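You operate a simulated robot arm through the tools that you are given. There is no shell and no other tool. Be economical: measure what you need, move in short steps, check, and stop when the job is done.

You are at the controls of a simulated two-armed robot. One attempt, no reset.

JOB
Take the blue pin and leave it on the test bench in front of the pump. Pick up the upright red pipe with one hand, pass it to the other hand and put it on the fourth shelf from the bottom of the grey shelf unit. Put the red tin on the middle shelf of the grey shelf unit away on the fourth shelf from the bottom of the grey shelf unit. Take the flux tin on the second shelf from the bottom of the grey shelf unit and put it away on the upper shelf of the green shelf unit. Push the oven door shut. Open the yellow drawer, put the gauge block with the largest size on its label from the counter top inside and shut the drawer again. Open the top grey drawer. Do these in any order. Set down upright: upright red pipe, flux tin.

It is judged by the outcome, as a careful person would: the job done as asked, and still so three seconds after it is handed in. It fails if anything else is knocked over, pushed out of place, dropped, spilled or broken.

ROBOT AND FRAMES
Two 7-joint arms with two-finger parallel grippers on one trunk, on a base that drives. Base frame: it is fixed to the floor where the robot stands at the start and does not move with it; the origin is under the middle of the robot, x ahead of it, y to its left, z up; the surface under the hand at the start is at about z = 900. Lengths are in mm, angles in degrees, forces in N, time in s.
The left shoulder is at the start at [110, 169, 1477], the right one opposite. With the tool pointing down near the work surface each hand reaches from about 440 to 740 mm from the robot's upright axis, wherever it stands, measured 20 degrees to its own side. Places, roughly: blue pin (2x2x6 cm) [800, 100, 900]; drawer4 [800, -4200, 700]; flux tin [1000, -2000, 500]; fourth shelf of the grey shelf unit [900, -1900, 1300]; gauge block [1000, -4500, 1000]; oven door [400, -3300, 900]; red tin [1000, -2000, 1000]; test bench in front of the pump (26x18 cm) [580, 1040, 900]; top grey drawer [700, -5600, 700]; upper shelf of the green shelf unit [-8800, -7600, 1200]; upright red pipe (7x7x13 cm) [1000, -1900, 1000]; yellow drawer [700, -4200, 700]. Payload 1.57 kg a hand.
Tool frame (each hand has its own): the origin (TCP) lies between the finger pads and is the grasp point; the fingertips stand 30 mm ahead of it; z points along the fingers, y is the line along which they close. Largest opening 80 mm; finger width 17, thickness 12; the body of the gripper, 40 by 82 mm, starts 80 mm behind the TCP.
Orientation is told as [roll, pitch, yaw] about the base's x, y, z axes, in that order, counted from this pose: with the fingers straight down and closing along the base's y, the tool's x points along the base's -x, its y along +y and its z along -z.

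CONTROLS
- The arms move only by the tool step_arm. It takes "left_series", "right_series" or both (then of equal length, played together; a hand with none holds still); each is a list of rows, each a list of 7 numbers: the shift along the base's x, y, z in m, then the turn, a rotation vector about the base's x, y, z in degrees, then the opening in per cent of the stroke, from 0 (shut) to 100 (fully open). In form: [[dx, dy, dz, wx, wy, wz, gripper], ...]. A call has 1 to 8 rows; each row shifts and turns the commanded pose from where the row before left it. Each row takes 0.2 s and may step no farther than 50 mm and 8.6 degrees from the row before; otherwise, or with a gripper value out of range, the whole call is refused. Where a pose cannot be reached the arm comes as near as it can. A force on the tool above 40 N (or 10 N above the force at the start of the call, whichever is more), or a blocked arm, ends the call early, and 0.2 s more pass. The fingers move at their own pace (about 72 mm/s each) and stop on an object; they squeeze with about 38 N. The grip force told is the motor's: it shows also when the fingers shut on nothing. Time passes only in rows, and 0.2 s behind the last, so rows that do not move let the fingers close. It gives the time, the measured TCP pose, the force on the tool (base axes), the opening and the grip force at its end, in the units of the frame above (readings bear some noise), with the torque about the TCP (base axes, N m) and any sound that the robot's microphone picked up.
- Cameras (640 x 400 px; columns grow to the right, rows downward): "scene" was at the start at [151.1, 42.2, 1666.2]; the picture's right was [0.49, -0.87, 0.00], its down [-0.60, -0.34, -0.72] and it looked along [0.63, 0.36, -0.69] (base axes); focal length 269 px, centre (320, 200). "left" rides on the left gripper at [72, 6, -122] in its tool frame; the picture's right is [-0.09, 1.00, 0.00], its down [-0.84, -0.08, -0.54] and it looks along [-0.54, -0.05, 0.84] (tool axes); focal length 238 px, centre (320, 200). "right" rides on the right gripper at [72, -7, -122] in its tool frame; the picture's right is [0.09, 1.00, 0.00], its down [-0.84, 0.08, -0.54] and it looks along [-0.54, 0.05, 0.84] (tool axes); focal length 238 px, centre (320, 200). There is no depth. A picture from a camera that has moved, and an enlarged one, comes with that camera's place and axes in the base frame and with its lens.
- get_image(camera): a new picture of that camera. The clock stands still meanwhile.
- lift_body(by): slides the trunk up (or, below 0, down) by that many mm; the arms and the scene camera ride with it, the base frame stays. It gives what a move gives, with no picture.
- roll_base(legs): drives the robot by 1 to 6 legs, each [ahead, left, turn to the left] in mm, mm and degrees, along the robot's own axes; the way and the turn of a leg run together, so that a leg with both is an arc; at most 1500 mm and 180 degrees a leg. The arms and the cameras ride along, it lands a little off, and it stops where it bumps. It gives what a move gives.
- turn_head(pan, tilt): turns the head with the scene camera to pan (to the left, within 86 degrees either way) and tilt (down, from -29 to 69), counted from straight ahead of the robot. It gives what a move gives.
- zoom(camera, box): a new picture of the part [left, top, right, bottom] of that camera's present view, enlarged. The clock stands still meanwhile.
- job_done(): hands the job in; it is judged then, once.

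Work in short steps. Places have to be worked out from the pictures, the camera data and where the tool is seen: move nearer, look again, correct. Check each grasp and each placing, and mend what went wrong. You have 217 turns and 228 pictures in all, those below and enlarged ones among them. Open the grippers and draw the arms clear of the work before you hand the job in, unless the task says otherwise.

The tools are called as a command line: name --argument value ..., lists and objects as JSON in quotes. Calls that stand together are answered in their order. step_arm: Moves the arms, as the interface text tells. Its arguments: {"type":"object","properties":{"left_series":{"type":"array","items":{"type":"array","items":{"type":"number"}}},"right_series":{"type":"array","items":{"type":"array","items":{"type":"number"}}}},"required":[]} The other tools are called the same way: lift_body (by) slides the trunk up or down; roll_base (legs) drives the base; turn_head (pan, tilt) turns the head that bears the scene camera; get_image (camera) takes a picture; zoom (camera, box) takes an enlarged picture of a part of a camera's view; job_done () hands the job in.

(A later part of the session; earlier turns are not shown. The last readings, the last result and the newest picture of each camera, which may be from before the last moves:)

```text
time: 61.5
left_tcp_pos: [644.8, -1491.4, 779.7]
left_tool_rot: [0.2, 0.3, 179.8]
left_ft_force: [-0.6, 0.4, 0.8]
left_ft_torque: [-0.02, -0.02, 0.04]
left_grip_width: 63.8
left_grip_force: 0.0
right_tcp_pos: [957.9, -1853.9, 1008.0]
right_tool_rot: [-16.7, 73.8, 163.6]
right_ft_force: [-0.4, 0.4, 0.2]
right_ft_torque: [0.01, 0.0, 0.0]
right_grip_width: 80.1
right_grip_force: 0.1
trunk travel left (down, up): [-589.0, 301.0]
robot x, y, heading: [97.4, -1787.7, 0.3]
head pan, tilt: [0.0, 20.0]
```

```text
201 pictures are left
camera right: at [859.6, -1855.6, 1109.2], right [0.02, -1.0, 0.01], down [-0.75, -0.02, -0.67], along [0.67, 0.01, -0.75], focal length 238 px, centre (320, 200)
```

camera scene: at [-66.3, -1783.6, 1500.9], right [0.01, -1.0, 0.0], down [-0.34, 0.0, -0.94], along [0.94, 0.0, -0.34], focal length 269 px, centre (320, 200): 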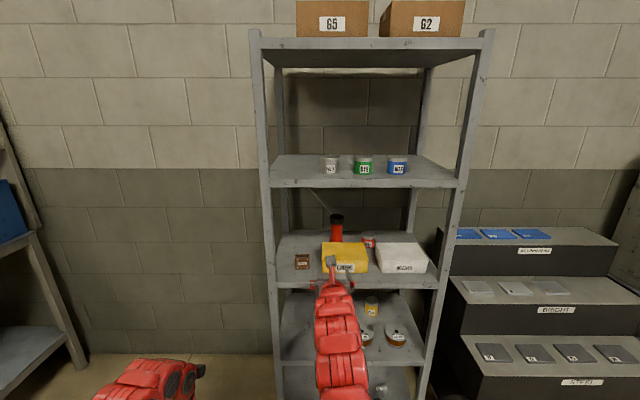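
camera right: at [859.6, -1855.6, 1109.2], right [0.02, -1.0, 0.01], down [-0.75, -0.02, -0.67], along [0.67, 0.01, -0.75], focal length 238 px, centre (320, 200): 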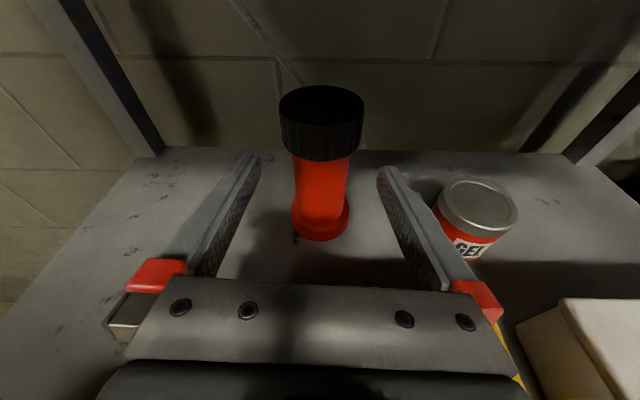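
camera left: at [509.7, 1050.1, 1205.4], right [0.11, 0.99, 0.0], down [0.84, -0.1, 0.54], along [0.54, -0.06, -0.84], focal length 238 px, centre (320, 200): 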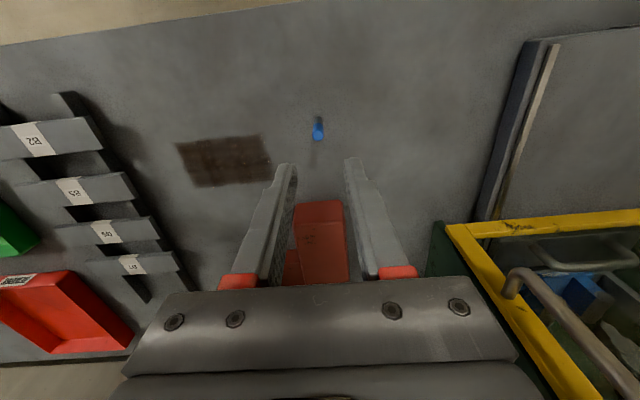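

Well centred. I go forward 73 mm and close.

step_arm --right_series '[[0.037, 0, -0.001, 0, 0, 0, 100], [0.037, 0, -0.001, 0, 0, 0, 100], [0, 0, 0, 0, 0, 0, 100], [0, 0, 0, 0, 0, 0, 40], [0, 0, 0, 0, 0, 0, 40], [0, 0, 0, 0, 0, 0, 40]]'

get_image --camera "right"

```text
time: 62.9
left_tcp_pos: [645.1, -1489.7, 780.2]
left_tool_rot: [0.3, 0.3, 179.8]
left_ft_force: [0.1, 0.2, -0.1]
left_ft_torque: [0.0, 0.0, -0.01]
left_grip_width: 64.0
left_grip_force: 0.0
right_tcp_pos: [1030.3, -1854.9, 1003.9]
right_tool_rot: [-16.6, 73.9, 163.7]
right_ft_force: [1.8, 0.6, 3.4]
right_ft_torque: [-0.21, -0.12, 0.07]
right_grip_width: 59.0
right_grip_force: 38.3
trunk travel left (down, up): [-589.0, 301.0]
robot x, y, heading: [102.3, -1788.9, 0.5]
head pan, tilt: [0.0, 20.0]
```

```text
200 pictures are left
camera right: at [932.5, -1856.6, 1105.8], right [0.02, -1.0, 0.01], down [-0.75, -0.02, -0.67], along [0.67, 0.01, -0.75], focal length 238 px, centre (320, 200)
```

right: 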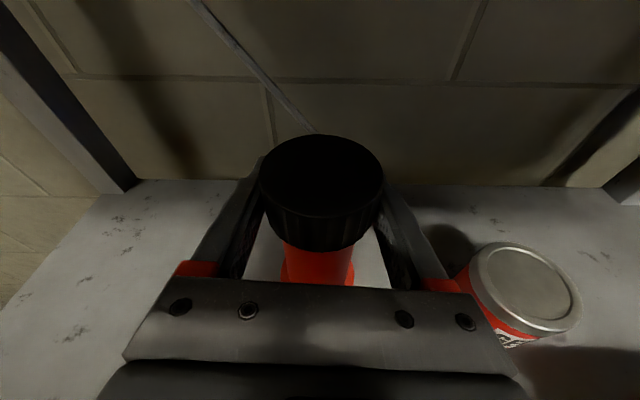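

Gripped (59 mm). I lift 68 mm to clear the box.

step_arm --right_series '[[0, 0, 0.02, 0, 0, 0, 40], [0, 0, 0.024, 0, 0, 0, 40], [0, 0, 0.024, 0, 0, 0, 40], [0, 0, 0, 0, 0, 0, 40]]'

get_image --camera "right"

get_image --camera "scene"

```text
time: 63.9
left_tcp_pos: [645.7, -1490.3, 778.4]
left_tool_rot: [0.3, 0.2, 179.9]
left_ft_force: [0.1, -0.8, -0.3]
left_ft_torque: [0.0, 0.0, -0.01]
left_grip_width: 64.3
left_grip_force: 0.1
right_tcp_pos: [1033.0, -1856.2, 1072.2]
right_tool_rot: [-16.5, 73.8, 163.8]
right_ft_force: [0.5, -0.2, 0.6]
right_ft_torque: [0.0, 0.04, -0.01]
right_grip_width: 31.9
right_grip_force: 0.1
trunk travel left (down, up): [-589.0, 301.0]
robot x, y, heading: [101.9, -1785.0, 0.2]
head pan, tilt: [0.0, 20.0]
```

```text
199 pictures are left
camera right: at [934.5, -1858.2, 1173.3], right [0.02, -1.0, 0.01], down [-0.75, -0.02, -0.66], along [0.66, 0.01, -0.75], focal length 238 px, centre (320, 200)
```

right: 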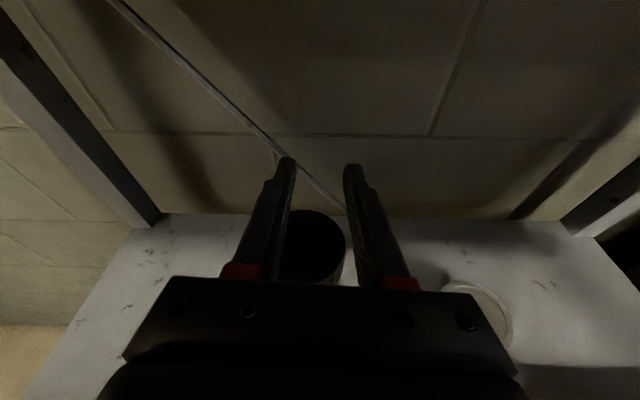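

```text
198 pictures are left
camera scene: at [271.6, -1783.0, 1500.9], right [0.01, -1.0, 0.0], down [-0.34, 0.0, -0.94], along [0.94, 0.01, -0.34], focal length 269 px, centre (320, 200)
```

scene: 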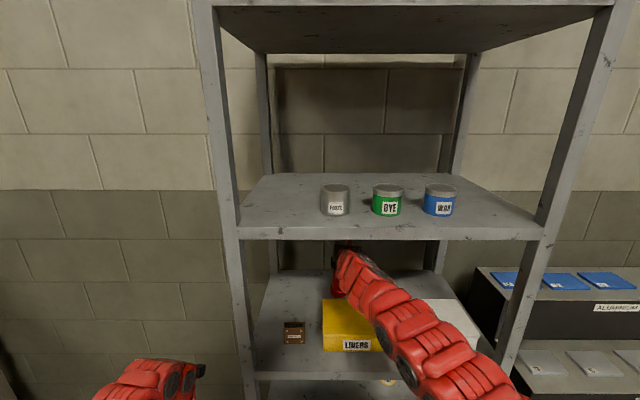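

The cap slipped out but the pipe still stands. I'll open, back up, and grip the narrower tube below the cap instead.

step_arm --right_series '[[0, 0, 0, 0, 0, 0, 100], [-0.04, 0, 0, 0, 0, 0, 100], [-0.04, 0, 0, 0, 0, 0, 100], [-0.01, 0, -0.04, 0, 0, 0, 100], [0, 0, -0.04, 0, 0, 0, 100], [0, 0.001, -0.025, 0, 0, 0, 100], [0, 0, 0, 0, 0, 0, 100]]'

get_image --camera "right"

```text
time: 65.4
left_tcp_pos: [643.6, -1491.1, 780.6]
left_tool_rot: [0.2, 0.3, 179.8]
left_ft_force: [0.9, 0.0, 0.1]
left_ft_torque: [-0.06, 0.04, -0.02]
left_grip_width: 63.9
left_grip_force: 0.0
right_tcp_pos: [979.5, -1848.8, 979.8]
right_tool_rot: [-16.9, 75.1, 163.7]
right_ft_force: [-6.5, 0.2, 19.4]
right_ft_torque: [-0.26, 1.83, -0.08]
right_grip_width: 80.0
right_grip_force: 0.1
right hand out of reach, approached as far as the arm can: row 3
trunk travel left (down, up): [-589.0, 301.0]
robot x, y, heading: [95.2, -1784.6, 0.2]
head pan, tilt: [0.0, 20.0]
stopped in row 7 (right hand): the force on the tool passed its limit at 46 N (the readings are from after the stop); the commanded pose is now the measured one
```

```text
197 pictures are left
camera right: at [878.9, -1850.1, 1079.1], right [0.02, -1.0, 0.01], down [-0.73, -0.03, -0.68], along [0.68, 0.0, -0.73], focal length 238 px, centre (320, 200)
```

right: 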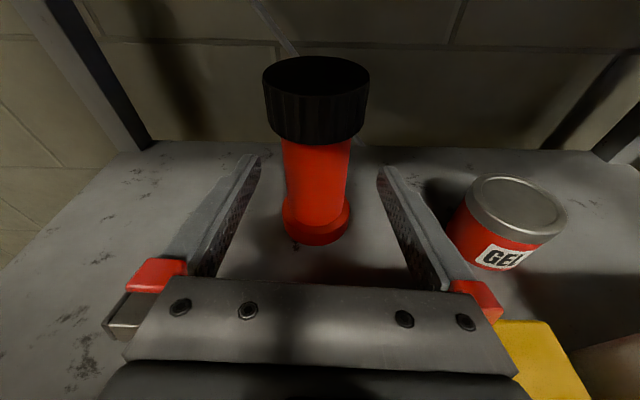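

The wrist pressed on the yellow box top; I lift off and tilt the tool steeper (66°) so it clears, then check.

step_arm --right_series '[[0, 0, 0.015, 0, 0, 0, 100], [0, 0, 0.01, 0, 4.5, 0, 100], [0, 0.001, 0, 0, 4.5, 0, 100], [0, 0, 0, 0, 0, 0, 100]]'

get_image --camera "scene"

get_image --camera "right"

```text
time: 66.4
left_tcp_pos: [646.2, -1490.6, 779.2]
left_tool_rot: [0.3, 0.2, 179.8]
left_ft_force: [0.5, 0.5, -0.8]
left_ft_torque: [-0.01, 0.0, 0.02]
left_grip_width: 64.4
left_grip_force: 0.0
right_tcp_pos: [980.1, -1849.4, 1000.0]
right_tool_rot: [-10.5, 65.9, 169.5]
right_ft_force: [-0.3, 0.5, 1.0]
right_ft_torque: [-0.01, -0.02, -0.01]
right_grip_width: 80.0
right_grip_force: 0.1
trunk travel left (down, up): [-589.0, 301.0]
robot x, y, heading: [101.9, -1787.8, 0.2]
head pan, tilt: [0.0, 20.0]
```

```text
196 pictures are left
camera scene: at [271.6, -1783.2, 1500.9], right [0.01, -1.0, 0.0], down [-0.34, 0.0, -0.94], along [0.94, 0.01, -0.34], focal length 269 px, centre (320, 200)
```

scene: 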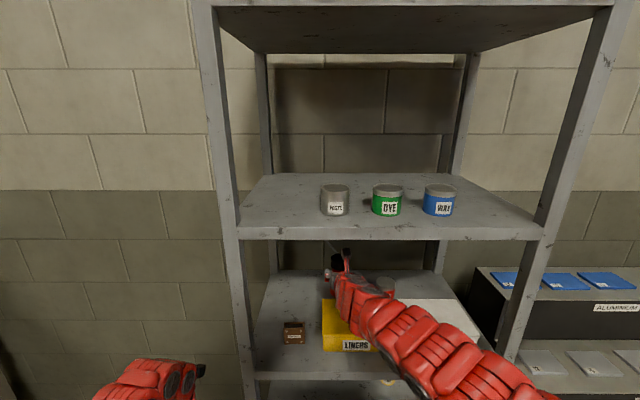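

```text
195 pictures are left
camera right: at [897.7, -1850.4, 1114.7], right [0.02, -1.0, 0.01], down [-0.83, -0.02, -0.55], along [0.55, 0.0, -0.83], focal length 238 px, centre (320, 200)
```

right: 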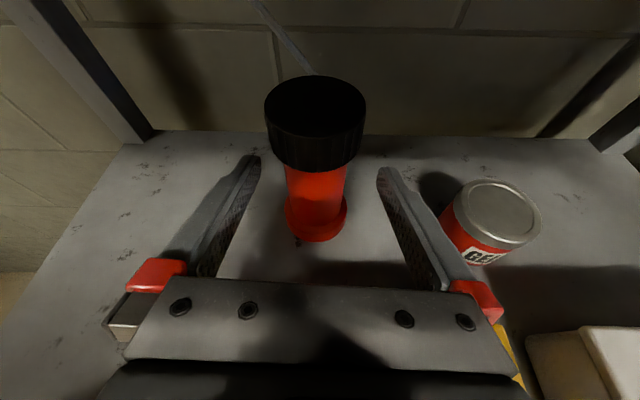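

Box hasn't moved. A bit steeper still (62°), then lower to ≈964 and go forward around the tube.

step_arm --right_series '[[0, 0.001, -0.01, 0, 4, 0, 100], [0, 0, -0.015, 0, 0, 0, 100], [0, 0, -0.01, 0, 0, 0, 100], [0, 0, 0, 0, 0, 0, 100]]'

```text
time: 67.4
left_tcp_pos: [645.4, -1489.7, 779.4]
left_tool_rot: [0.3, 0.1, 179.7]
left_ft_force: [-0.2, 0.6, 0.8]
left_ft_torque: [0.0, -0.01, -0.03]
left_grip_width: 63.7
left_grip_force: 0.0
right_tcp_pos: [981.6, -1847.3, 966.1]
right_tool_rot: [-8.8, 62.1, 171.1]
right_ft_force: [-0.2, 0.3, 0.1]
right_ft_torque: [-0.01, 0.0, -0.04]
right_grip_width: 79.8
right_grip_force: 0.1
trunk travel left (down, up): [-589.0, 301.0]
robot x, y, heading: [101.8, -1784.6, 0.2]
head pan, tilt: [0.0, 20.0]
```

No contact. Forward 48 mm and close on the tube.

step_arm --right_series '[[0.024, 0, 0, 0, 0, 0, 100], [0.024, 0, -0.001, 0, 0, 0, 100], [0, 0, 0, 0, 0, 0, 100], [0, 0, 0, 0, 0, 0, 0], [0, 0, 0, 0, 0, 0, 0], [0, 0, 0, 0, 0, 0, 0]]'

get_image --camera "right"

```text
time: 68.8
left_tcp_pos: [646.1, -1489.8, 779.8]
left_tool_rot: [0.2, 0.3, 179.8]
left_ft_force: [0.1, -0.1, -0.2]
left_ft_torque: [0.01, -0.03, 0.0]
left_grip_width: 64.1
left_grip_force: 0.0
right_tcp_pos: [1030.9, -1846.8, 964.3]
right_tool_rot: [-8.8, 62.0, 171.1]
right_ft_force: [0.9, -1.3, 0.7]
right_ft_torque: [-0.22, -0.02, -0.02]
right_grip_width: 48.1
right_grip_force: 37.7
trunk travel left (down, up): [-589.0, 301.0]
robot x, y, heading: [101.2, -1785.0, 0.2]
head pan, tilt: [0.0, 20.0]
```

```text
194 pictures are left
camera right: at [955.7, -1847.8, 1084.1], right [0.02, -1.0, 0.01], down [-0.87, -0.02, -0.49], along [0.49, 0.0, -0.87], focal length 238 px, centre (320, 200)
```

right: 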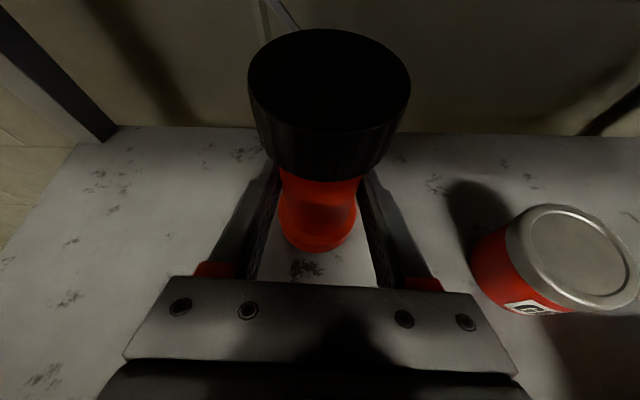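

Tube gripped at 48 mm. Lift by 70 mm while watching forces.

step_arm --right_series '[[0, 0, 0.015, 0, 0, 0, 0], [0, 0, 0.02, 0, 0, 0, 0], [0, 0, 0.02, 0, 0, 0, 0], [0, 0, 0.015, 0, 0, 0, 0], [0, 0, 0, 0, 0, 0, 0]]'

get_image --camera "right"

zoom --camera "scene" --box '[220, 200, 460, 350]'

```text
time: 70.0
left_tcp_pos: [646.2, -1490.6, 779.9]
left_tool_rot: [0.2, 0.2, 179.8]
left_ft_force: [0.1, 1.3, 0.7]
left_ft_torque: [-0.02, 0.01, -0.01]
left_grip_width: 63.9
left_grip_force: 0.0
right_tcp_pos: [1030.2, -1847.8, 1033.1]
right_tool_rot: [-8.8, 61.9, 171.0]
right_ft_force: [-1.0, -0.4, -3.4]
right_ft_torque: [0.0, 0.06, 0.0]
right_grip_width: 47.1
right_grip_force: 37.6
trunk travel left (down, up): [-589.0, 301.0]
robot x, y, heading: [99.4, -1784.4, 0.4]
head pan, tilt: [0.0, 20.0]
```

```text
193 pictures are left
camera right: at [956.2, -1848.4, 1152.3], right [0.02, -1.0, 0.01], down [-0.87, -0.02, -0.49], along [0.49, 0.0, -0.87], focal length 238 px, centre (320, 200)
```

right: 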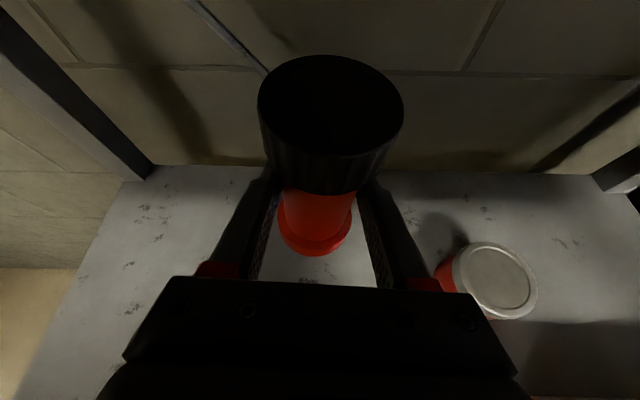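

```text
2.67 times, centred on (340, 275) of scene
camera zoom: at [272.8, -1782.8, 1500.8], right [0.01, -1.0, 0.0], down [-0.34, 0.0, -0.94], along [0.94, 0.01, -0.34], focal length 718 px, centre (267, 0)
```

zoom: 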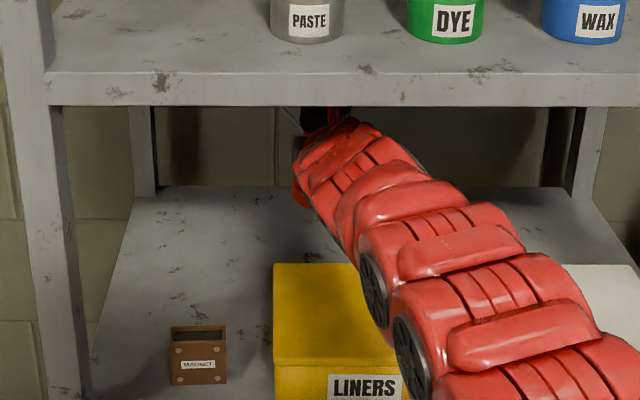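

Held. I lift 12 mm more for margin over the box, then roll straight back out.

step_arm --right_series '[[0, 0, 0.012, 0, 0, 0, 0], [-0.02, 0, 0.004, 0, 0, 0, 0], [0, 0, 0, 0, 0, 0, 0]]'

roll_base --legs '[[-500, 0, 0]]'

get_image --camera "right"

get_image --camera "scene"

```text
time: 70.8
left_tcp_pos: [645.4, -1488.8, 778.3]
left_tool_rot: [0.3, 0.1, 179.8]
left_ft_force: [0.6, -0.2, -0.4]
left_ft_torque: [0.01, 0.02, 0.01]
left_grip_width: 64.1
left_grip_force: 0.0
right_tcp_pos: [1008.4, -1843.6, 1048.2]
right_tool_rot: [-8.7, 61.9, 171.2]
right_ft_force: [0.4, -0.8, -3.1]
right_ft_torque: [0.01, 0.04, -0.01]
right_grip_width: 47.0
right_grip_force: 38.3
trunk travel left (down, up): [-589.0, 301.0]
robot x, y, heading: [100.2, -1785.9, 0.2]
head pan, tilt: [0.0, 20.0]
```

```text
time: 73.7
left_tcp_pos: [157.2, -1496.5, 778.4]
left_tool_rot: [0.4, 0.1, 179.2]
left_ft_force: [-1.0, 0.2, 0.8]
left_ft_torque: [-0.01, -0.02, 0.03]
left_grip_width: 64.0
left_grip_force: 0.0
right_tcp_pos: [517.0, -1855.3, 1048.5]
right_tool_rot: [-8.8, 61.9, 170.5]
right_ft_force: [-0.5, 0.5, -4.1]
right_ft_torque: [-0.02, 0.02, -0.01]
right_grip_width: 47.1
right_grip_force: 38.2
trunk travel left (down, up): [-589.0, 301.0]
robot x, y, heading: [-389.5, -1784.9, -0.4]
head pan, tilt: [0.0, 20.0]
```

```text
191 pictures are left
camera right: at [442.0, -1856.3, 1169.0], right [0.01, -1.0, 0.01], down [-0.87, -0.02, -0.49], along [0.49, 0.0, -0.87], focal length 238 px, centre (320, 200)
```

right: 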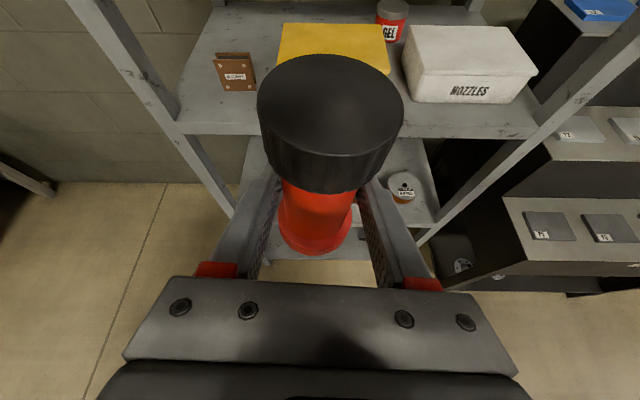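

```text
190 pictures are left
camera scene: at [-219.1, -1785.0, 1500.9], right [0.0, -1.0, 0.0], down [-0.34, 0.0, -0.94], along [0.94, 0.0, -0.34], focal length 269 px, centre (320, 200)
```

scene: 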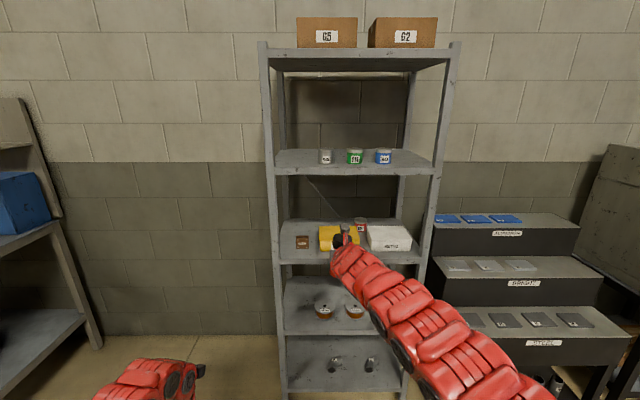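

Pipe is out, upright in the right hand (bottom ≈962, top ≈1099). For the handover I bring the right hand closer with a turn to the left, while pitching the left hand forward.

step_arm --left_series '[[0.03, 0.01, 0.02, 0, -8.5, 0, 100], [0.03, 0.01, 0.02, 0, -8.5, 0, 100], [0.03, 0.01, 0.02, 0, -8.5, 0, 100], [0.03, 0.01, 0.02, 0, -8.5, 0, 100], [0.03, 0.01, 0.02, 0, -8.5, 0, 100], [0.03, 0.01, 0.02, 0, -8.5, 0, 100], [0.03, 0.01, 0.02, 0, -8.5, 0, 100], [0.03, 0.01, 0.02, 0, -8.5, 0, 100]]' --right_series '[[-0.02, 0, 0, 0, 0, 4, 0], [-0.02, 0, 0, 0, 0, 4, 0], [-0.02, 0, 0, 0, 0, 4, 0], [-0.02, 0, 0, 0, 0, 4, 0], [-0.02, 0, 0, 0, 0, 4, 0], [-0.02, 0, 0, 0, 0, 4, 0], [-0.02, 0, 0, 0, 0, 4, 0], [-0.02, 0, 0, 0, 0, 4, 0]]'

get_image --camera "scene"

```text
time: 75.5
left_tcp_pos: [398.5, -1533.8, 926.6]
left_tool_rot: [-1.2, 62.5, 178.2]
left_ft_force: [-0.5, 0.5, -0.1]
left_ft_torque: [-0.02, -0.03, 0.0]
left_grip_width: 80.0
left_grip_force: 0.1
left hand out of reach, approached as far as the arm can: row 3, 6, 7
right_tcp_pos: [458.1, -1842.9, 1057.2]
right_tool_rot: [-8.8, 61.8, -169.7]
right_ft_force: [-0.6, 0.2, -4.1]
right_ft_torque: [-0.07, 0.07, -0.01]
right_grip_width: 47.2
right_grip_force: 37.7
right hand out of reach, approached as far as the arm can: row 4, 5, 6, 7, 8
trunk travel left (down, up): [-589.0, 301.0]
robot x, y, heading: [-390.9, -1786.8, -0.2]
head pan, tilt: [0.0, 20.0]
```

```text
189 pictures are left
camera scene: at [-218.5, -1784.1, 1500.8], right [0.0, -1.0, 0.0], down [-0.34, 0.0, -0.94], along [0.94, 0.0, -0.34], focal length 269 px, centre (320, 200)
```

scene: 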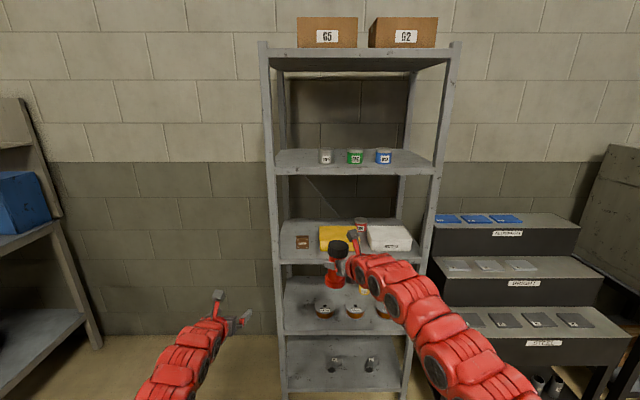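

Next: right hand lower and closer with more turn to the left; left hand turns to point right.

step_arm --left_series '[[0, 0, -0.008, 0, 0, -8.5, 100], [0, 0, -0.008, 0, 0, -8.5, 100], [0, 0, -0.008, 0, 0, -8.5, 100], [0, 0, -0.008, 0, 0, -8.5, 100], [0, 0, -0.008, 0, 0, -8.5, 100], [0, 0, -0.008, 0, 0, -8.5, 100], [0, 0, -0.008, 0, 0, -8.5, 100], [0, 0, -0.008, 0, 0, -8.5, 100]]' --right_series '[[-0.01, 0, -0.02, 0, 0, 3, 0], [-0.01, 0, -0.02, 0, 0, 3, 0], [-0.01, 0, -0.02, 0, 0, 3, 0], [-0.01, 0, -0.02, 0, 0, 3, 0], [-0.01, 0, -0.02, 0, 0, 3, 0], [-0.01, 0, -0.02, 0, 0, 3, 0], [-0.01, 0, -0.02, 0, 0, 3, 0], [-0.01, 0, -0.02, 0, 0, 3, 0]]'

get_image --camera "left"

get_image --camera "right"

```text
time: 77.3
left_tcp_pos: [397.6, -1534.4, 927.2]
left_tool_rot: [-1.2, 62.4, 178.4]
left_ft_force: [-0.2, 0.2, -0.8]
left_ft_torque: [-0.01, -0.04, 0.0]
left_grip_width: 79.8
left_grip_force: 0.1
left hand out of reach, approached as far as the arm can: row 1, 2, 3, 4, 5, 6, 7, 8
right_tcp_pos: [458.0, -1844.1, 1057.5]
right_tool_rot: [-9.0, 61.8, -169.6]
right_ft_force: [-0.3, 0.7, -3.9]
right_ft_torque: [-0.05, 0.04, -0.04]
right_grip_width: 47.1
right_grip_force: 38.1
right hand out of reach, approached as far as the arm can: row 1, 2, 3, 4, 5, 6, 7, 8
trunk travel left (down, up): [-589.0, 301.0]
robot x, y, heading: [-390.9, -1785.3, -0.2]
head pan, tilt: [0.0, 20.0]
```

```text
188 pictures are left
camera left: at [323.1, -1542.3, 1047.7], right [-0.05, -0.99, -0.09], down [-0.87, 0.09, -0.49], along [0.5, 0.05, -0.87], focal length 238 px, centre (320, 200)
```

left: 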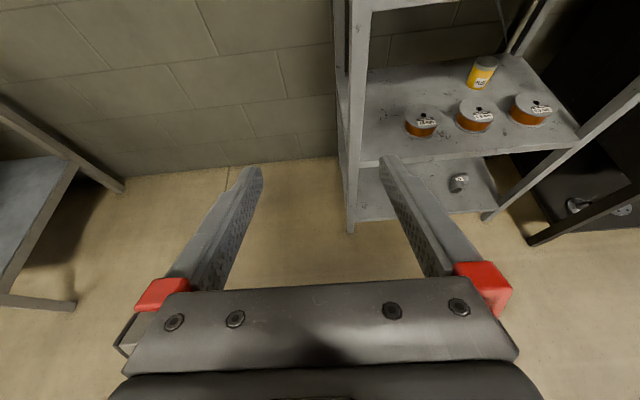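

```text
187 pictures are left
camera right: at [388.1, -1869.0, 1176.7], right [0.35, -0.94, 0.01], down [-0.81, -0.31, -0.49], along [0.46, 0.17, -0.87], focal length 238 px, centre (320, 200)
```

right: 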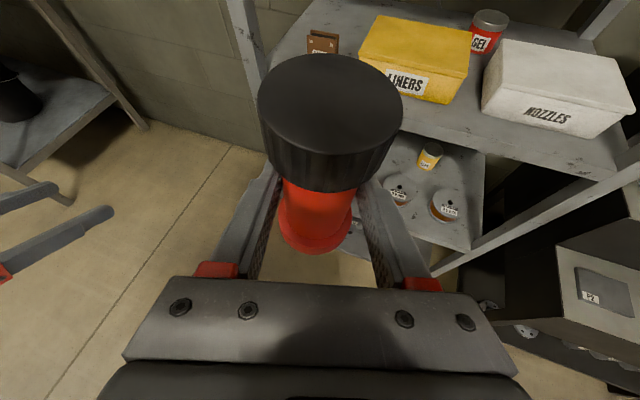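

Both are at a limit; I try moves away from the limit: right straight down, left forward and turning.

step_arm --left_series '[[0.04, 0, 0, 0, 0, -4, 100], [0.04, 0, 0, 0, 0, -4, 100], [0, -0.02, 0, 0, 0, -8, 100], [0, -0.02, 0, 0, 0, -8, 100]]' --right_series '[[0.0, 0, -0.03, 0, 0, 0, 0], [0, 0, -0.03, 0, 0, 0, 0], [0, 0, -0.03, 0, 0, 0, 0], [0, 0, -0.03, 0, 0, 0, 0]]'

```text
time: 78.3
left_tcp_pos: [398.7, -1534.8, 927.3]
left_tool_rot: [-1.1, 62.3, 178.3]
left_ft_force: [-0.5, -0.4, 0.4]
left_ft_torque: [-0.02, -0.02, 0.02]
left_grip_width: 79.9
left_grip_force: 0.0
left hand out of reach, approached as far as the arm can: row 1, 2, 3, 4
right_tcp_pos: [460.6, -1843.7, 936.6]
right_tool_rot: [-8.8, 61.8, -169.8]
right_ft_force: [-0.4, 0.0, -4.0]
right_ft_torque: [-0.02, 0.02, -0.01]
right_grip_width: 47.0
right_grip_force: 38.5
trunk travel left (down, up): [-589.0, 301.0]
robot x, y, heading: [-392.0, -1785.5, -0.2]
head pan, tilt: [0.0, 20.0]
```

Right moves fine; the left's tool roll is at its limit. I unwind the left tool about its own axis (camera to the underside, a comfortable pose), and bring the right a bit closer.

step_arm --left_series '[[0, 0, 0, -7.5, 0, 4, 100], [0, 0, 0, -7.5, 0, 4, 100], [0, 0, 0, -7.5, 0, 4, 100], [0, 0, 0, -7.5, 0, 4, 100], [0, 0, 0, -7.5, 0, 4, 100], [0, 0, 0, -7.5, 0, 4, 100], [0, 0, 0, -7.5, 0, 4, 100], [0, 0, 0, -7.5, 0, 4, 100]]' --right_series '[[-0.01, 0, 0, 0, 0, 3, 0], [-0.01, 0, 0, 0, 0, 3, 0], [-0.01, 0, 0, 0, 0, 3, 0], [-0.01, 0, 0, 0, 0, 3, 0], [-0.01, 0, 0, 0, 0, 3, 0], [-0.01, 0, 0, 0, 0, 3, 0], [-0.01, 0, 0, 0, 0, 3, 0], [-0.01, 0, 0, 0, 0, 3, 0]]'

step_arm --left_series '[[0, 0, 0, -7.5, 0, 4, 100], [0, 0, 0, -7.5, 0, 4, 100], [0, 0, 0, -7.5, 0, 4, 100], [0, 0, 0, -7.5, 0, 4, 100], [0, 0, 0, -7.5, 0, 4, 100], [0, 0, 0, -7.5, 0, 4, 100], [0, 0, 0, -7.5, 0, 4, 100], [0, 0, 0, -7.5, 0, 4, 100]]'

step_arm --left_series '[[0, 0, 0, -7.5, 0, 4, 100], [0, 0, 0, -7.5, 0, 4, 100], [0, 0, 0, -7.5, 0, 4, 100], [0, 0, 0, -7.5, 0, 4, 100], [0, 0, 0, -7.5, 0, 4, 100]]'

```text
time: 80.1
left_tcp_pos: [398.1, -1534.2, 925.8]
left_tool_rot: [60.4, 20.3, -100.5]
left_ft_force: [-0.4, 0.4, 0.1]
left_ft_torque: [0.01, 0.02, 0.0]
left_grip_width: 79.6
left_grip_force: 0.2
right_tcp_pos: [459.4, -1842.5, 937.0]
right_tool_rot: [-8.9, 61.8, -169.6]
right_ft_force: [0.0, 0.1, -4.6]
right_ft_torque: [-0.01, 0.05, -0.02]
right_grip_width: 46.9
right_grip_force: 37.5
right hand out of reach, approached as far as the arm can: row 1, 2, 3, 4, 5, 6, 7, 8
trunk travel left (down, up): [-589.0, 301.0]
robot x, y, heading: [-388.9, -1782.7, -0.3]
head pan, tilt: [0.0, 20.0]
```

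```text
time: 81.9
left_tcp_pos: [397.3, -1533.6, 926.5]
left_tool_rot: [52.7, -38.5, -63.7]
left_ft_force: [-0.5, 0.3, -0.2]
left_ft_torque: [0.03, -0.01, -0.02]
left_grip_width: 80.1
left_grip_force: 0.0
right_tcp_pos: [459.7, -1841.9, 938.5]
right_tool_rot: [-8.9, 61.9, -169.8]
right_ft_force: [-0.1, -0.8, -3.1]
right_ft_torque: [-0.01, 0.05, 0.02]
right_grip_width: 46.8
right_grip_force: 38.1
trunk travel left (down, up): [-589.0, 301.0]
robot x, y, heading: [-396.8, -1786.2, -0.6]
head pan, tilt: [0.0, 20.0]
```

```text
time: 83.1
left_tcp_pos: [398.0, -1535.1, 926.7]
left_tool_rot: [4.1, -61.2, -4.6]
left_ft_force: [-0.3, 0.8, -0.7]
left_ft_torque: [-0.02, 0.0, -0.01]
left_grip_width: 80.1
left_grip_force: 0.1
right_tcp_pos: [459.9, -1842.6, 938.7]
right_tool_rot: [-8.8, 61.8, -169.7]
right_ft_force: [-0.3, -0.3, -4.2]
right_ft_torque: [-0.03, 0.05, -0.03]
right_grip_width: 46.9
right_grip_force: 38.7
trunk travel left (down, up): [-589.0, 301.0]
robot x, y, heading: [-391.9, -1782.1, -0.2]
head pan, tilt: [0.0, 20.0]
```

Left is in the comfortable pose now. I turn it to the right and flatten it; right moves back without turning.

step_arm --left_series '[[0, 0, 0, 0, -8, 0, 100], [0, 0, 0, 0, -8, 0, 100], [0, 0, 0, 0, 0, -8.5, 100], [0, 0, 0, 0, 0, -8.5, 100], [0, 0, 0, 0, 0, -8.5, 100], [0, 0, 0, 0, 0, -8.5, 100], [0, 0, 0, 0, 0, -8.5, 100], [0, 0, 0, 0, 0, -8.5, 100]]' --right_series '[[-0.02, 0, 0, 0, 0, 0, 0], [-0.02, 0, 0, 0, 0, 0, 0], [-0.02, 0, 0, 0, 0, 0, 0], [-0.02, 0, 0, 0, 0, 0, 0], [-0.02, 0, 0, 0, 0, 0, 0], [0, 0, 0, 0, 0, 0, 0], [0, 0, 0, 0, 0, 0, 0], [0, 0, 0, 0, 0, 0, 0]]'

get_image --camera "left"

get_image --camera "right"

```text
time: 84.9
left_tcp_pos: [397.2, -1534.4, 926.1]
left_tool_rot: [9.9, -77.2, -61.0]
left_ft_force: [-0.1, -0.3, -0.1]
left_ft_torque: [0.0, 0.01, 0.01]
left_grip_width: 79.9
left_grip_force: 0.0
right_tcp_pos: [453.5, -1848.0, 929.1]
right_tool_rot: [-8.9, 61.8, -169.6]
right_ft_force: [0.0, 0.0, -3.1]
right_ft_torque: [0.04, 0.03, 0.01]
right_grip_width: 46.9
right_grip_force: 38.0
right hand out of reach, approached as far as the arm can: row 1, 2, 3, 4, 5
trunk travel left (down, up): [-589.0, 301.0]
robot x, y, heading: [-392.3, -1784.3, -0.5]
head pan, tilt: [0.0, 20.0]
```

```text
186 pictures are left
camera left: at [319.3, -1424.7, 884.0], right [0.79, 0.6, 0.13], down [-0.3, 0.2, 0.93], along [0.54, -0.77, 0.34], focal length 238 px, centre (320, 200)
```

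left: 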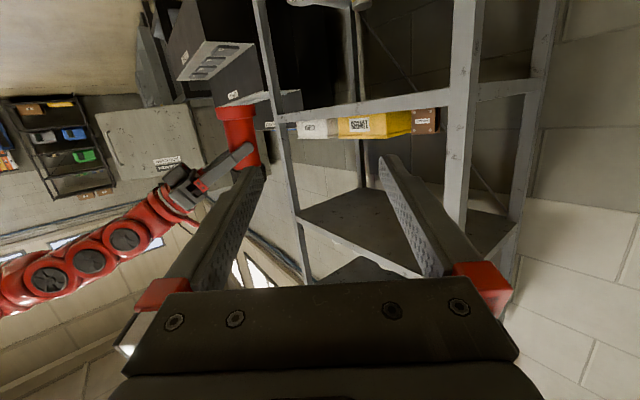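

```text
185 pictures are left
camera right: at [384.6, -1873.3, 1049.1], right [0.35, -0.94, 0.01], down [-0.81, -0.31, -0.49], along [0.46, 0.17, -0.87], focal length 238 px, centre (320, 200)
```

right: 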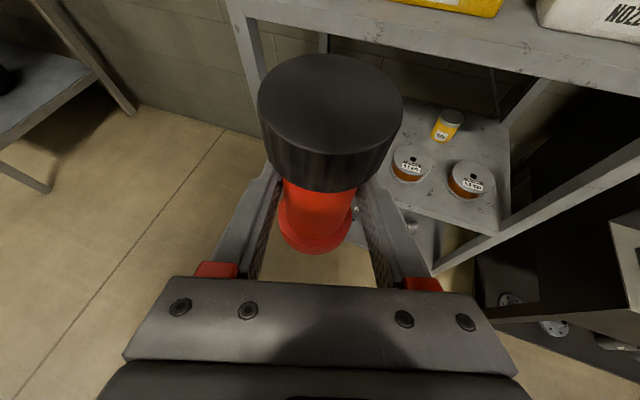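

Left tool points to the right, pipe seen ahead. I turn it a little more and slide to the pre-grasp point about 130 mm short of the pipe.

step_arm --left_series '[[0, -0.04, -0.003, 0, 0, -3, 100], [0, -0.04, -0.003, 0, 0, -3, 100], [0, -0.04, -0.003, 0, 0, -3, 100], [0, -0.04, -0.003, 0, 0, -3, 100], [0, -0.037, -0.003, 0, 0, -3, 100]]'

get_image --camera "left"

get_image --camera "right"

get_image --camera "scene"

```text
time: 86.1
left_tcp_pos: [396.8, -1732.7, 911.3]
left_tool_rot: [10.0, -77.0, -76.0]
left_ft_force: [0.7, -0.8, 0.9]
left_ft_torque: [-0.03, 0.03, -0.03]
left_grip_width: 80.0
left_grip_force: 0.0
right_tcp_pos: [454.0, -1848.2, 929.0]
right_tool_rot: [-9.0, 61.8, -169.9]
right_ft_force: [0.1, -0.9, -4.3]
right_ft_torque: [-0.01, 0.04, 0.0]
right_grip_width: 47.0
right_grip_force: 37.7
trunk travel left (down, up): [-589.0, 301.0]
robot x, y, heading: [-390.9, -1784.7, -0.1]
head pan, tilt: [0.0, 20.0]
```

```text
184 pictures are left
camera left: at [350.0, -1605.9, 868.5], right [0.92, 0.38, 0.13], down [-0.24, 0.27, 0.93], along [0.32, -0.89, 0.34], focal length 238 px, centre (320, 200)
```

left: 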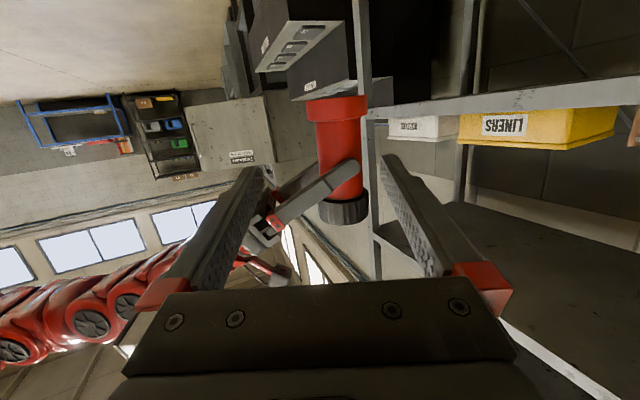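

```text
183 pictures are left
camera right: at [384.7, -1873.9, 1049.1], right [0.35, -0.94, 0.01], down [-0.81, -0.31, -0.49], along [0.46, 0.17, -0.87], focal length 238 px, centre (320, 200)
```

right: 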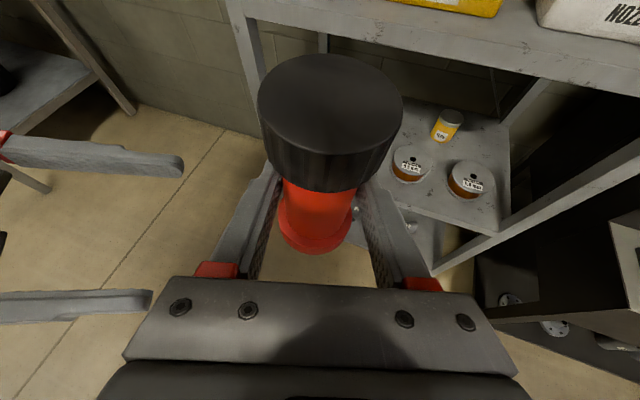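

```text
182 pictures are left
camera scene: at [-218.4, -1786.0, 1500.8], right [0.0, -1.0, 0.0], down [-0.34, 0.0, -0.94], along [0.94, 0.0, -0.34], focal length 269 px, centre (320, 200)
```

scene: 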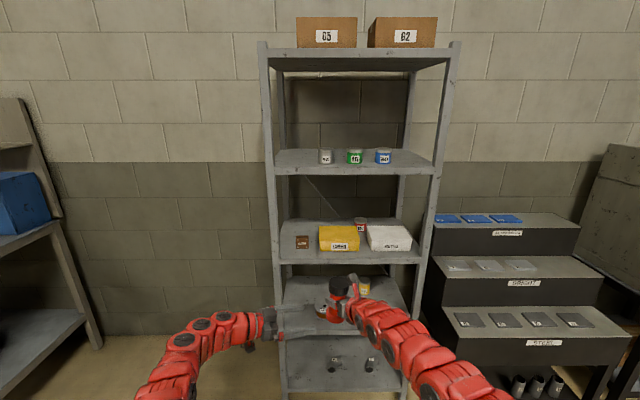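

The pipe sits between the left fingers' line, ~14 mm to the right side. I correct laterally and advance in two stages at z≈885, below the right hand's fingers.

step_arm --left_series '[[0.013, 0.006, -0.004, 0, 0, 0, 100], [0.016, -0.038, -0.008, 0, 0, 0, 100], [0.012, -0.028, -0.006, 0, 0, 0, 100], [0, 0, 0, 0, 0, 0, 100]]'

get_image --camera "left"

get_image --camera "right"

```text
time: 87.1
left_tcp_pos: [404.9, -1772.1, 902.1]
left_tool_rot: [10.0, -77.1, -75.9]
left_ft_force: [-0.4, 0.0, -0.2]
left_ft_torque: [-0.01, 0.0, 0.02]
left_grip_width: 79.7
left_grip_force: 0.0
left hand out of reach, approached as far as the arm can: row 1, 2, 3
right_tcp_pos: [455.4, -1848.1, 928.5]
right_tool_rot: [-8.9, 61.8, -169.7]
right_ft_force: [0.4, 0.6, -3.1]
right_ft_torque: [-0.04, 0.04, -0.01]
right_grip_width: 47.0
right_grip_force: 37.9
trunk travel left (down, up): [-589.0, 301.0]
robot x, y, heading: [-395.3, -1782.9, -0.3]
head pan, tilt: [0.0, 20.0]
```

```text
181 pictures are left
camera left: at [357.2, -1646.7, 858.5], right [0.92, 0.38, 0.13], down [-0.24, 0.27, 0.93], along [0.32, -0.88, 0.34], focal length 238 px, centre (320, 200)
```

left: 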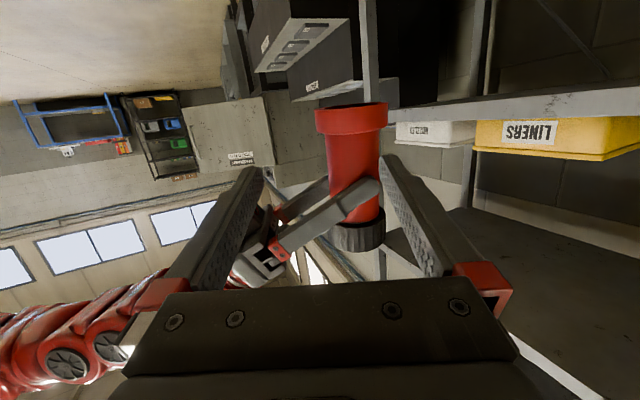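

```text
180 pictures are left
camera right: at [384.5, -1873.0, 1049.4], right [0.35, -0.94, 0.01], down [-0.81, -0.31, -0.49], along [0.46, 0.17, -0.87], focal length 238 px, centre (320, 200)
```

right: 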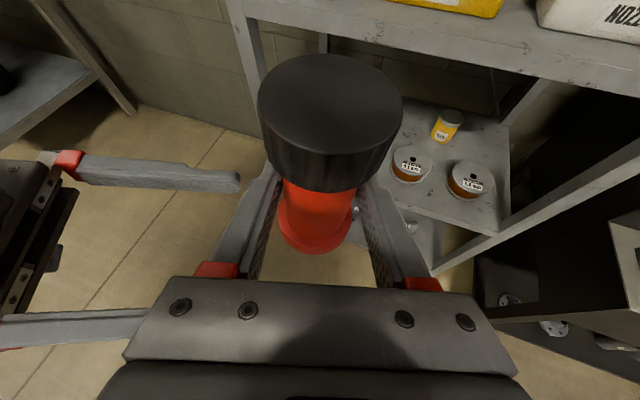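

The left arm is at full reach; raising both hands 100 mm shortens it. I do that together.

step_arm --left_series '[[0, 0, 0.033, 0, 0, 0, 100], [0, 0, 0.033, 0, 0, 0, 100], [0, 0, 0.033, 0, 0, 0, 100], [0.013, 0.006, 0, 0, 0, 0, 100], [0.004, 0, 0, 0, 0, 0, 100]]' --right_series '[[0, 0, 0.033, 0, 0, 0, 0], [0, 0, 0.033, 0, 0, 0, 0], [0, 0, 0.033, 0, 0, 0, 0], [0, 0, 0, 0, 0, 0, 0], [0, 0, 0, 0, 0, 0, 0]]'

get_image --camera "left"

```text
time: 88.3
left_tcp_pos: [422.6, -1767.7, 1002.3]
left_tool_rot: [10.0, -77.0, -76.0]
left_ft_force: [-0.2, -0.2, -0.4]
left_ft_torque: [0.01, -0.03, -0.02]
left_grip_width: 79.8
left_grip_force: 0.1
right_tcp_pos: [453.9, -1847.8, 930.3]
right_tool_rot: [-8.9, 61.7, -169.7]
right_ft_force: [-0.5, -1.0, -4.1]
right_ft_torque: [-0.03, 0.07, 0.0]
right_grip_width: 46.9
right_grip_force: 38.2
right hand out of reach, approached as far as the arm can: row 1, 2, 3
trunk travel left (down, up): [-589.0, 301.0]
robot x, y, heading: [-392.7, -1786.5, -0.5]
head pan, tilt: [0.0, 20.0]
```

```text
179 pictures are left
camera left: at [375.3, -1642.1, 959.2], right [0.92, 0.38, 0.13], down [-0.24, 0.27, 0.93], along [0.32, -0.88, 0.34], focal length 238 px, centre (320, 200)
```

left: 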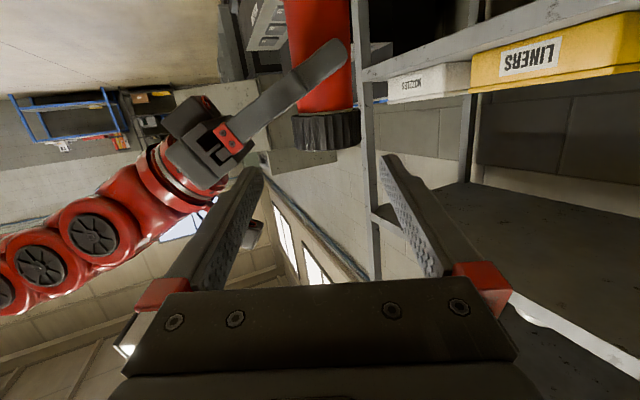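

The right must go slightly outward to rise; I step it forward and up.

step_arm --right_series '[[0.01, 0, 0, 0, 0, 0, 0], [0.005, 0, 0.03, 0, 0, 0, 0], [0, 0, 0.035, 0, 0, 0, 0], [0, 0, 0.035, 0, 0, 0, 0], [0, 0, 0, 0, 0, 0, 0]]'

get_image --camera "left"

```text
time: 89.5
left_tcp_pos: [422.4, -1767.5, 1001.3]
left_tool_rot: [10.0, -77.1, -76.1]
left_ft_force: [-1.0, -0.5, -0.5]
left_ft_torque: [0.02, -0.01, 0.0]
left_grip_width: 80.1
left_grip_force: 0.1
right_tcp_pos: [462.2, -1853.0, 921.8]
right_tool_rot: [-5.2, 62.4, -168.5]
right_ft_force: [0.3, 0.0, -4.0]
right_ft_torque: [-0.03, 0.05, 0.01]
right_grip_width: 46.9
right_grip_force: 38.2
right hand out of reach, approached as far as the arm can: row 1, 2, 3, 4
trunk travel left (down, up): [-589.0, 301.0]
robot x, y, heading: [-393.8, -1784.9, -0.2]
head pan, tilt: [0.0, 20.0]
```

```text
178 pictures are left
camera left: at [375.5, -1641.9, 959.0], right [0.92, 0.38, 0.13], down [-0.24, 0.27, 0.93], along [0.32, -0.88, 0.34], focal length 238 px, centre (320, 200)
```

left: 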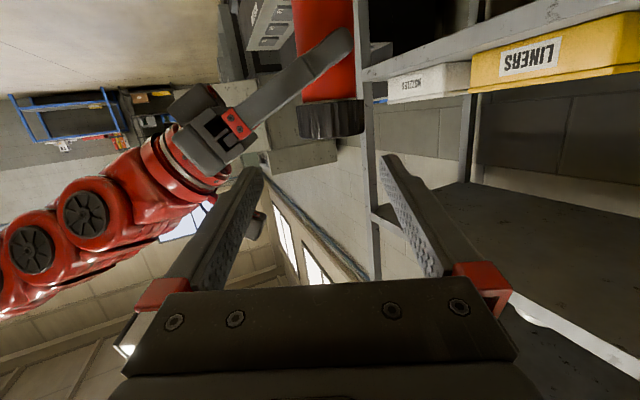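

The right hand's roll joint is at its limit from the turn; I turn it back and rise.

step_arm --right_series '[[0, 0, 0, 0, 0, -5, 0], [0, 0, 0, 0, 0, -5, 0], [0, 0, 0.02, 0, 0, -5, 0], [0, 0, 0.03, 0, 0, -5, 0], [0, 0, 0.03, 0, 0, 0, 0], [0, 0, 0.03, 0, 0, 0, 0], [0, 0, 0, 0, 0, 0, 0]]'

get_image --camera "left"

get_image --camera "right"

```text
time: 91.1
left_tcp_pos: [423.6, -1768.8, 1001.2]
left_tool_rot: [10.0, -77.0, -75.9]
left_ft_force: [0.6, -0.4, 0.2]
left_ft_torque: [0.01, 0.02, 0.01]
left_grip_width: 80.0
left_grip_force: 0.1
right_tcp_pos: [463.7, -1853.5, 1030.0]
right_tool_rot: [-8.7, 61.8, 170.4]
right_ft_force: [-0.1, -1.0, -4.4]
right_ft_torque: [0.0, 0.02, -0.04]
right_grip_width: 46.9
right_grip_force: 37.9
trunk travel left (down, up): [-589.0, 301.0]
robot x, y, heading: [-390.9, -1786.1, -0.2]
head pan, tilt: [0.0, 20.0]
```

```text
177 pictures are left
camera left: at [375.7, -1642.1, 958.7], right [0.92, 0.38, 0.13], down [-0.24, 0.27, 0.93], along [0.32, -0.88, 0.34], focal length 238 px, centre (320, 200)
```

left: 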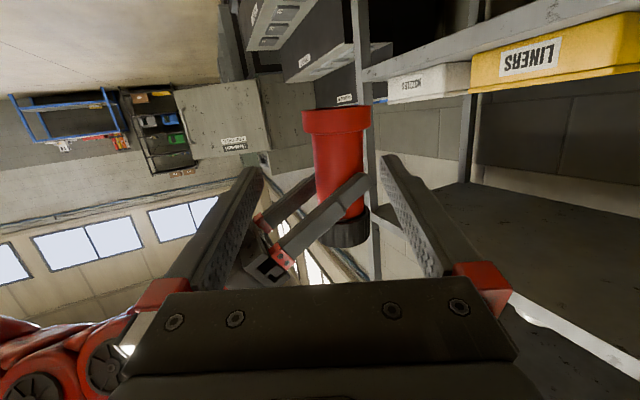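

```text
176 pictures are left
camera right: at [389.7, -1854.0, 1149.7], right [0.01, -1.0, 0.01], down [-0.87, -0.01, -0.49], along [0.49, 0.0, -0.87], focal length 238 px, centre (320, 200)
```

right: 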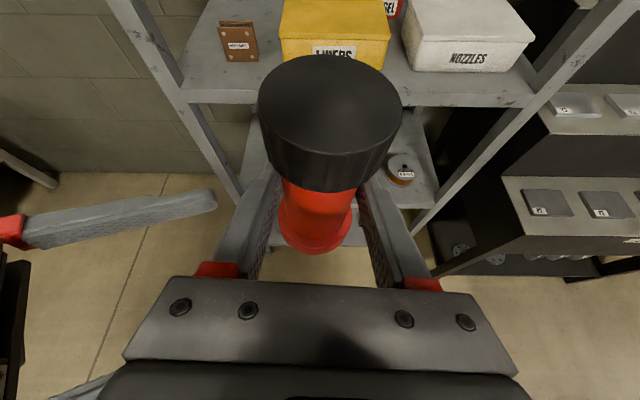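

Right is free again. Now I correct the left laterally ~12 mm and advance part way.

step_arm --left_series '[[0.011, 0.005, 0, 0, 0, 0, 100], [0.016, -0.036, -0.007, 0, 0, 0, 100], [0, 0, 0, 0, 0, 0, 100]]'

get_image --camera "left"

get_image --camera "right"

```text
time: 91.9
left_tcp_pos: [430.2, -1785.5, 996.4]
left_tool_rot: [9.9, -77.1, -75.8]
left_ft_force: [-0.4, 0.0, 0.4]
left_ft_torque: [0.01, 0.01, 0.0]
left_grip_width: 79.9
left_grip_force: 0.0
left hand out of reach, approached as far as the arm can: row 1, 2
right_tcp_pos: [464.7, -1852.6, 1030.7]
right_tool_rot: [-8.7, 61.9, 170.4]
right_ft_force: [0.6, -0.7, -4.5]
right_ft_torque: [0.0, 0.08, 0.0]
right_grip_width: 46.9
right_grip_force: 38.0
trunk travel left (down, up): [-589.0, 301.0]
robot x, y, heading: [-394.4, -1786.6, -0.4]
head pan, tilt: [0.0, 20.0]
```

```text
175 pictures are left
camera left: at [382.5, -1659.1, 955.2], right [0.92, 0.38, 0.13], down [-0.24, 0.27, 0.93], along [0.32, -0.88, 0.34], focal length 238 px, centre (320, 200)
```

left: 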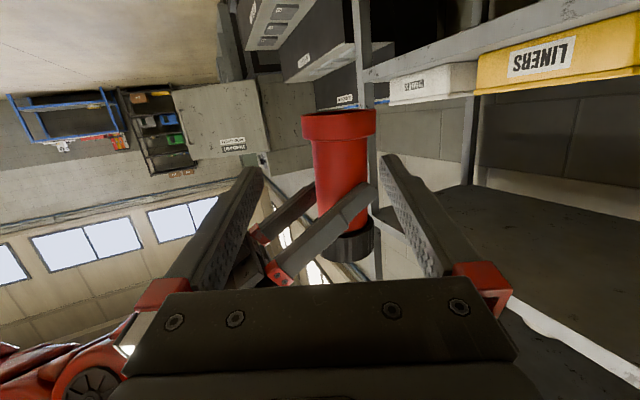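

```text
174 pictures are left
camera right: at [389.3, -1853.0, 1150.1], right [0.01, -1.0, 0.01], down [-0.87, -0.01, -0.49], along [0.49, 0.0, -0.87], focal length 238 px, centre (320, 200)
```

right: 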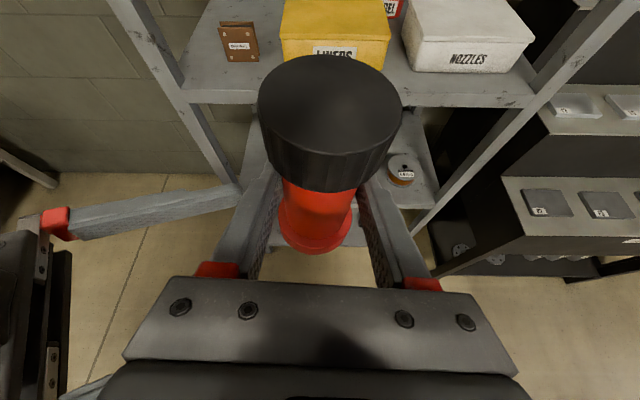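

The left is at its limit, so the right hand brings the pipe to it: back along the left tool's axis, slightly up.

step_arm --right_series '[[0, 0, 0.012, 0, 0, 0, 0], [-0.008, 0.016, 0, 0, 0, 0, 0], [-0.008, 0.016, 0, 0, 0, 0, 0], [0, 0, 0, 0, 0, 0, 0]]'

get_image --camera "left"

```text
time: 92.9
left_tcp_pos: [432.0, -1785.2, 998.1]
left_tool_rot: [10.1, -76.9, -75.9]
left_ft_force: [3.4, 10.5, 1.0]
left_ft_torque: [0.05, -0.1, 0.43]
left_grip_width: 80.0
left_grip_force: 0.0
right_tcp_pos: [449.2, -1822.6, 1043.7]
right_tool_rot: [-8.6, 61.8, 170.3]
right_ft_force: [-2.3, -9.4, -4.6]
right_ft_torque: [-0.51, 0.3, -0.17]
right_grip_width: 47.1
right_grip_force: 38.2
trunk travel left (down, up): [-589.0, 301.0]
robot x, y, heading: [-393.6, -1785.0, 0.0]
head pan, tilt: [0.0, 20.0]
```

```text
173 pictures are left
camera left: at [383.1, -1658.4, 955.5], right [0.91, 0.39, 0.13], down [-0.24, 0.27, 0.93], along [0.32, -0.88, 0.34], focal length 238 px, centre (320, 200)
```

left: 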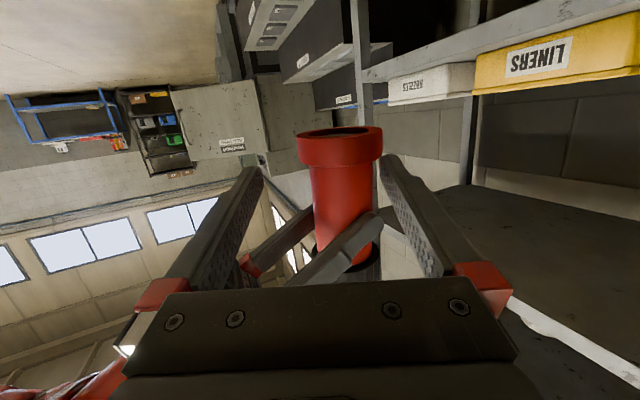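

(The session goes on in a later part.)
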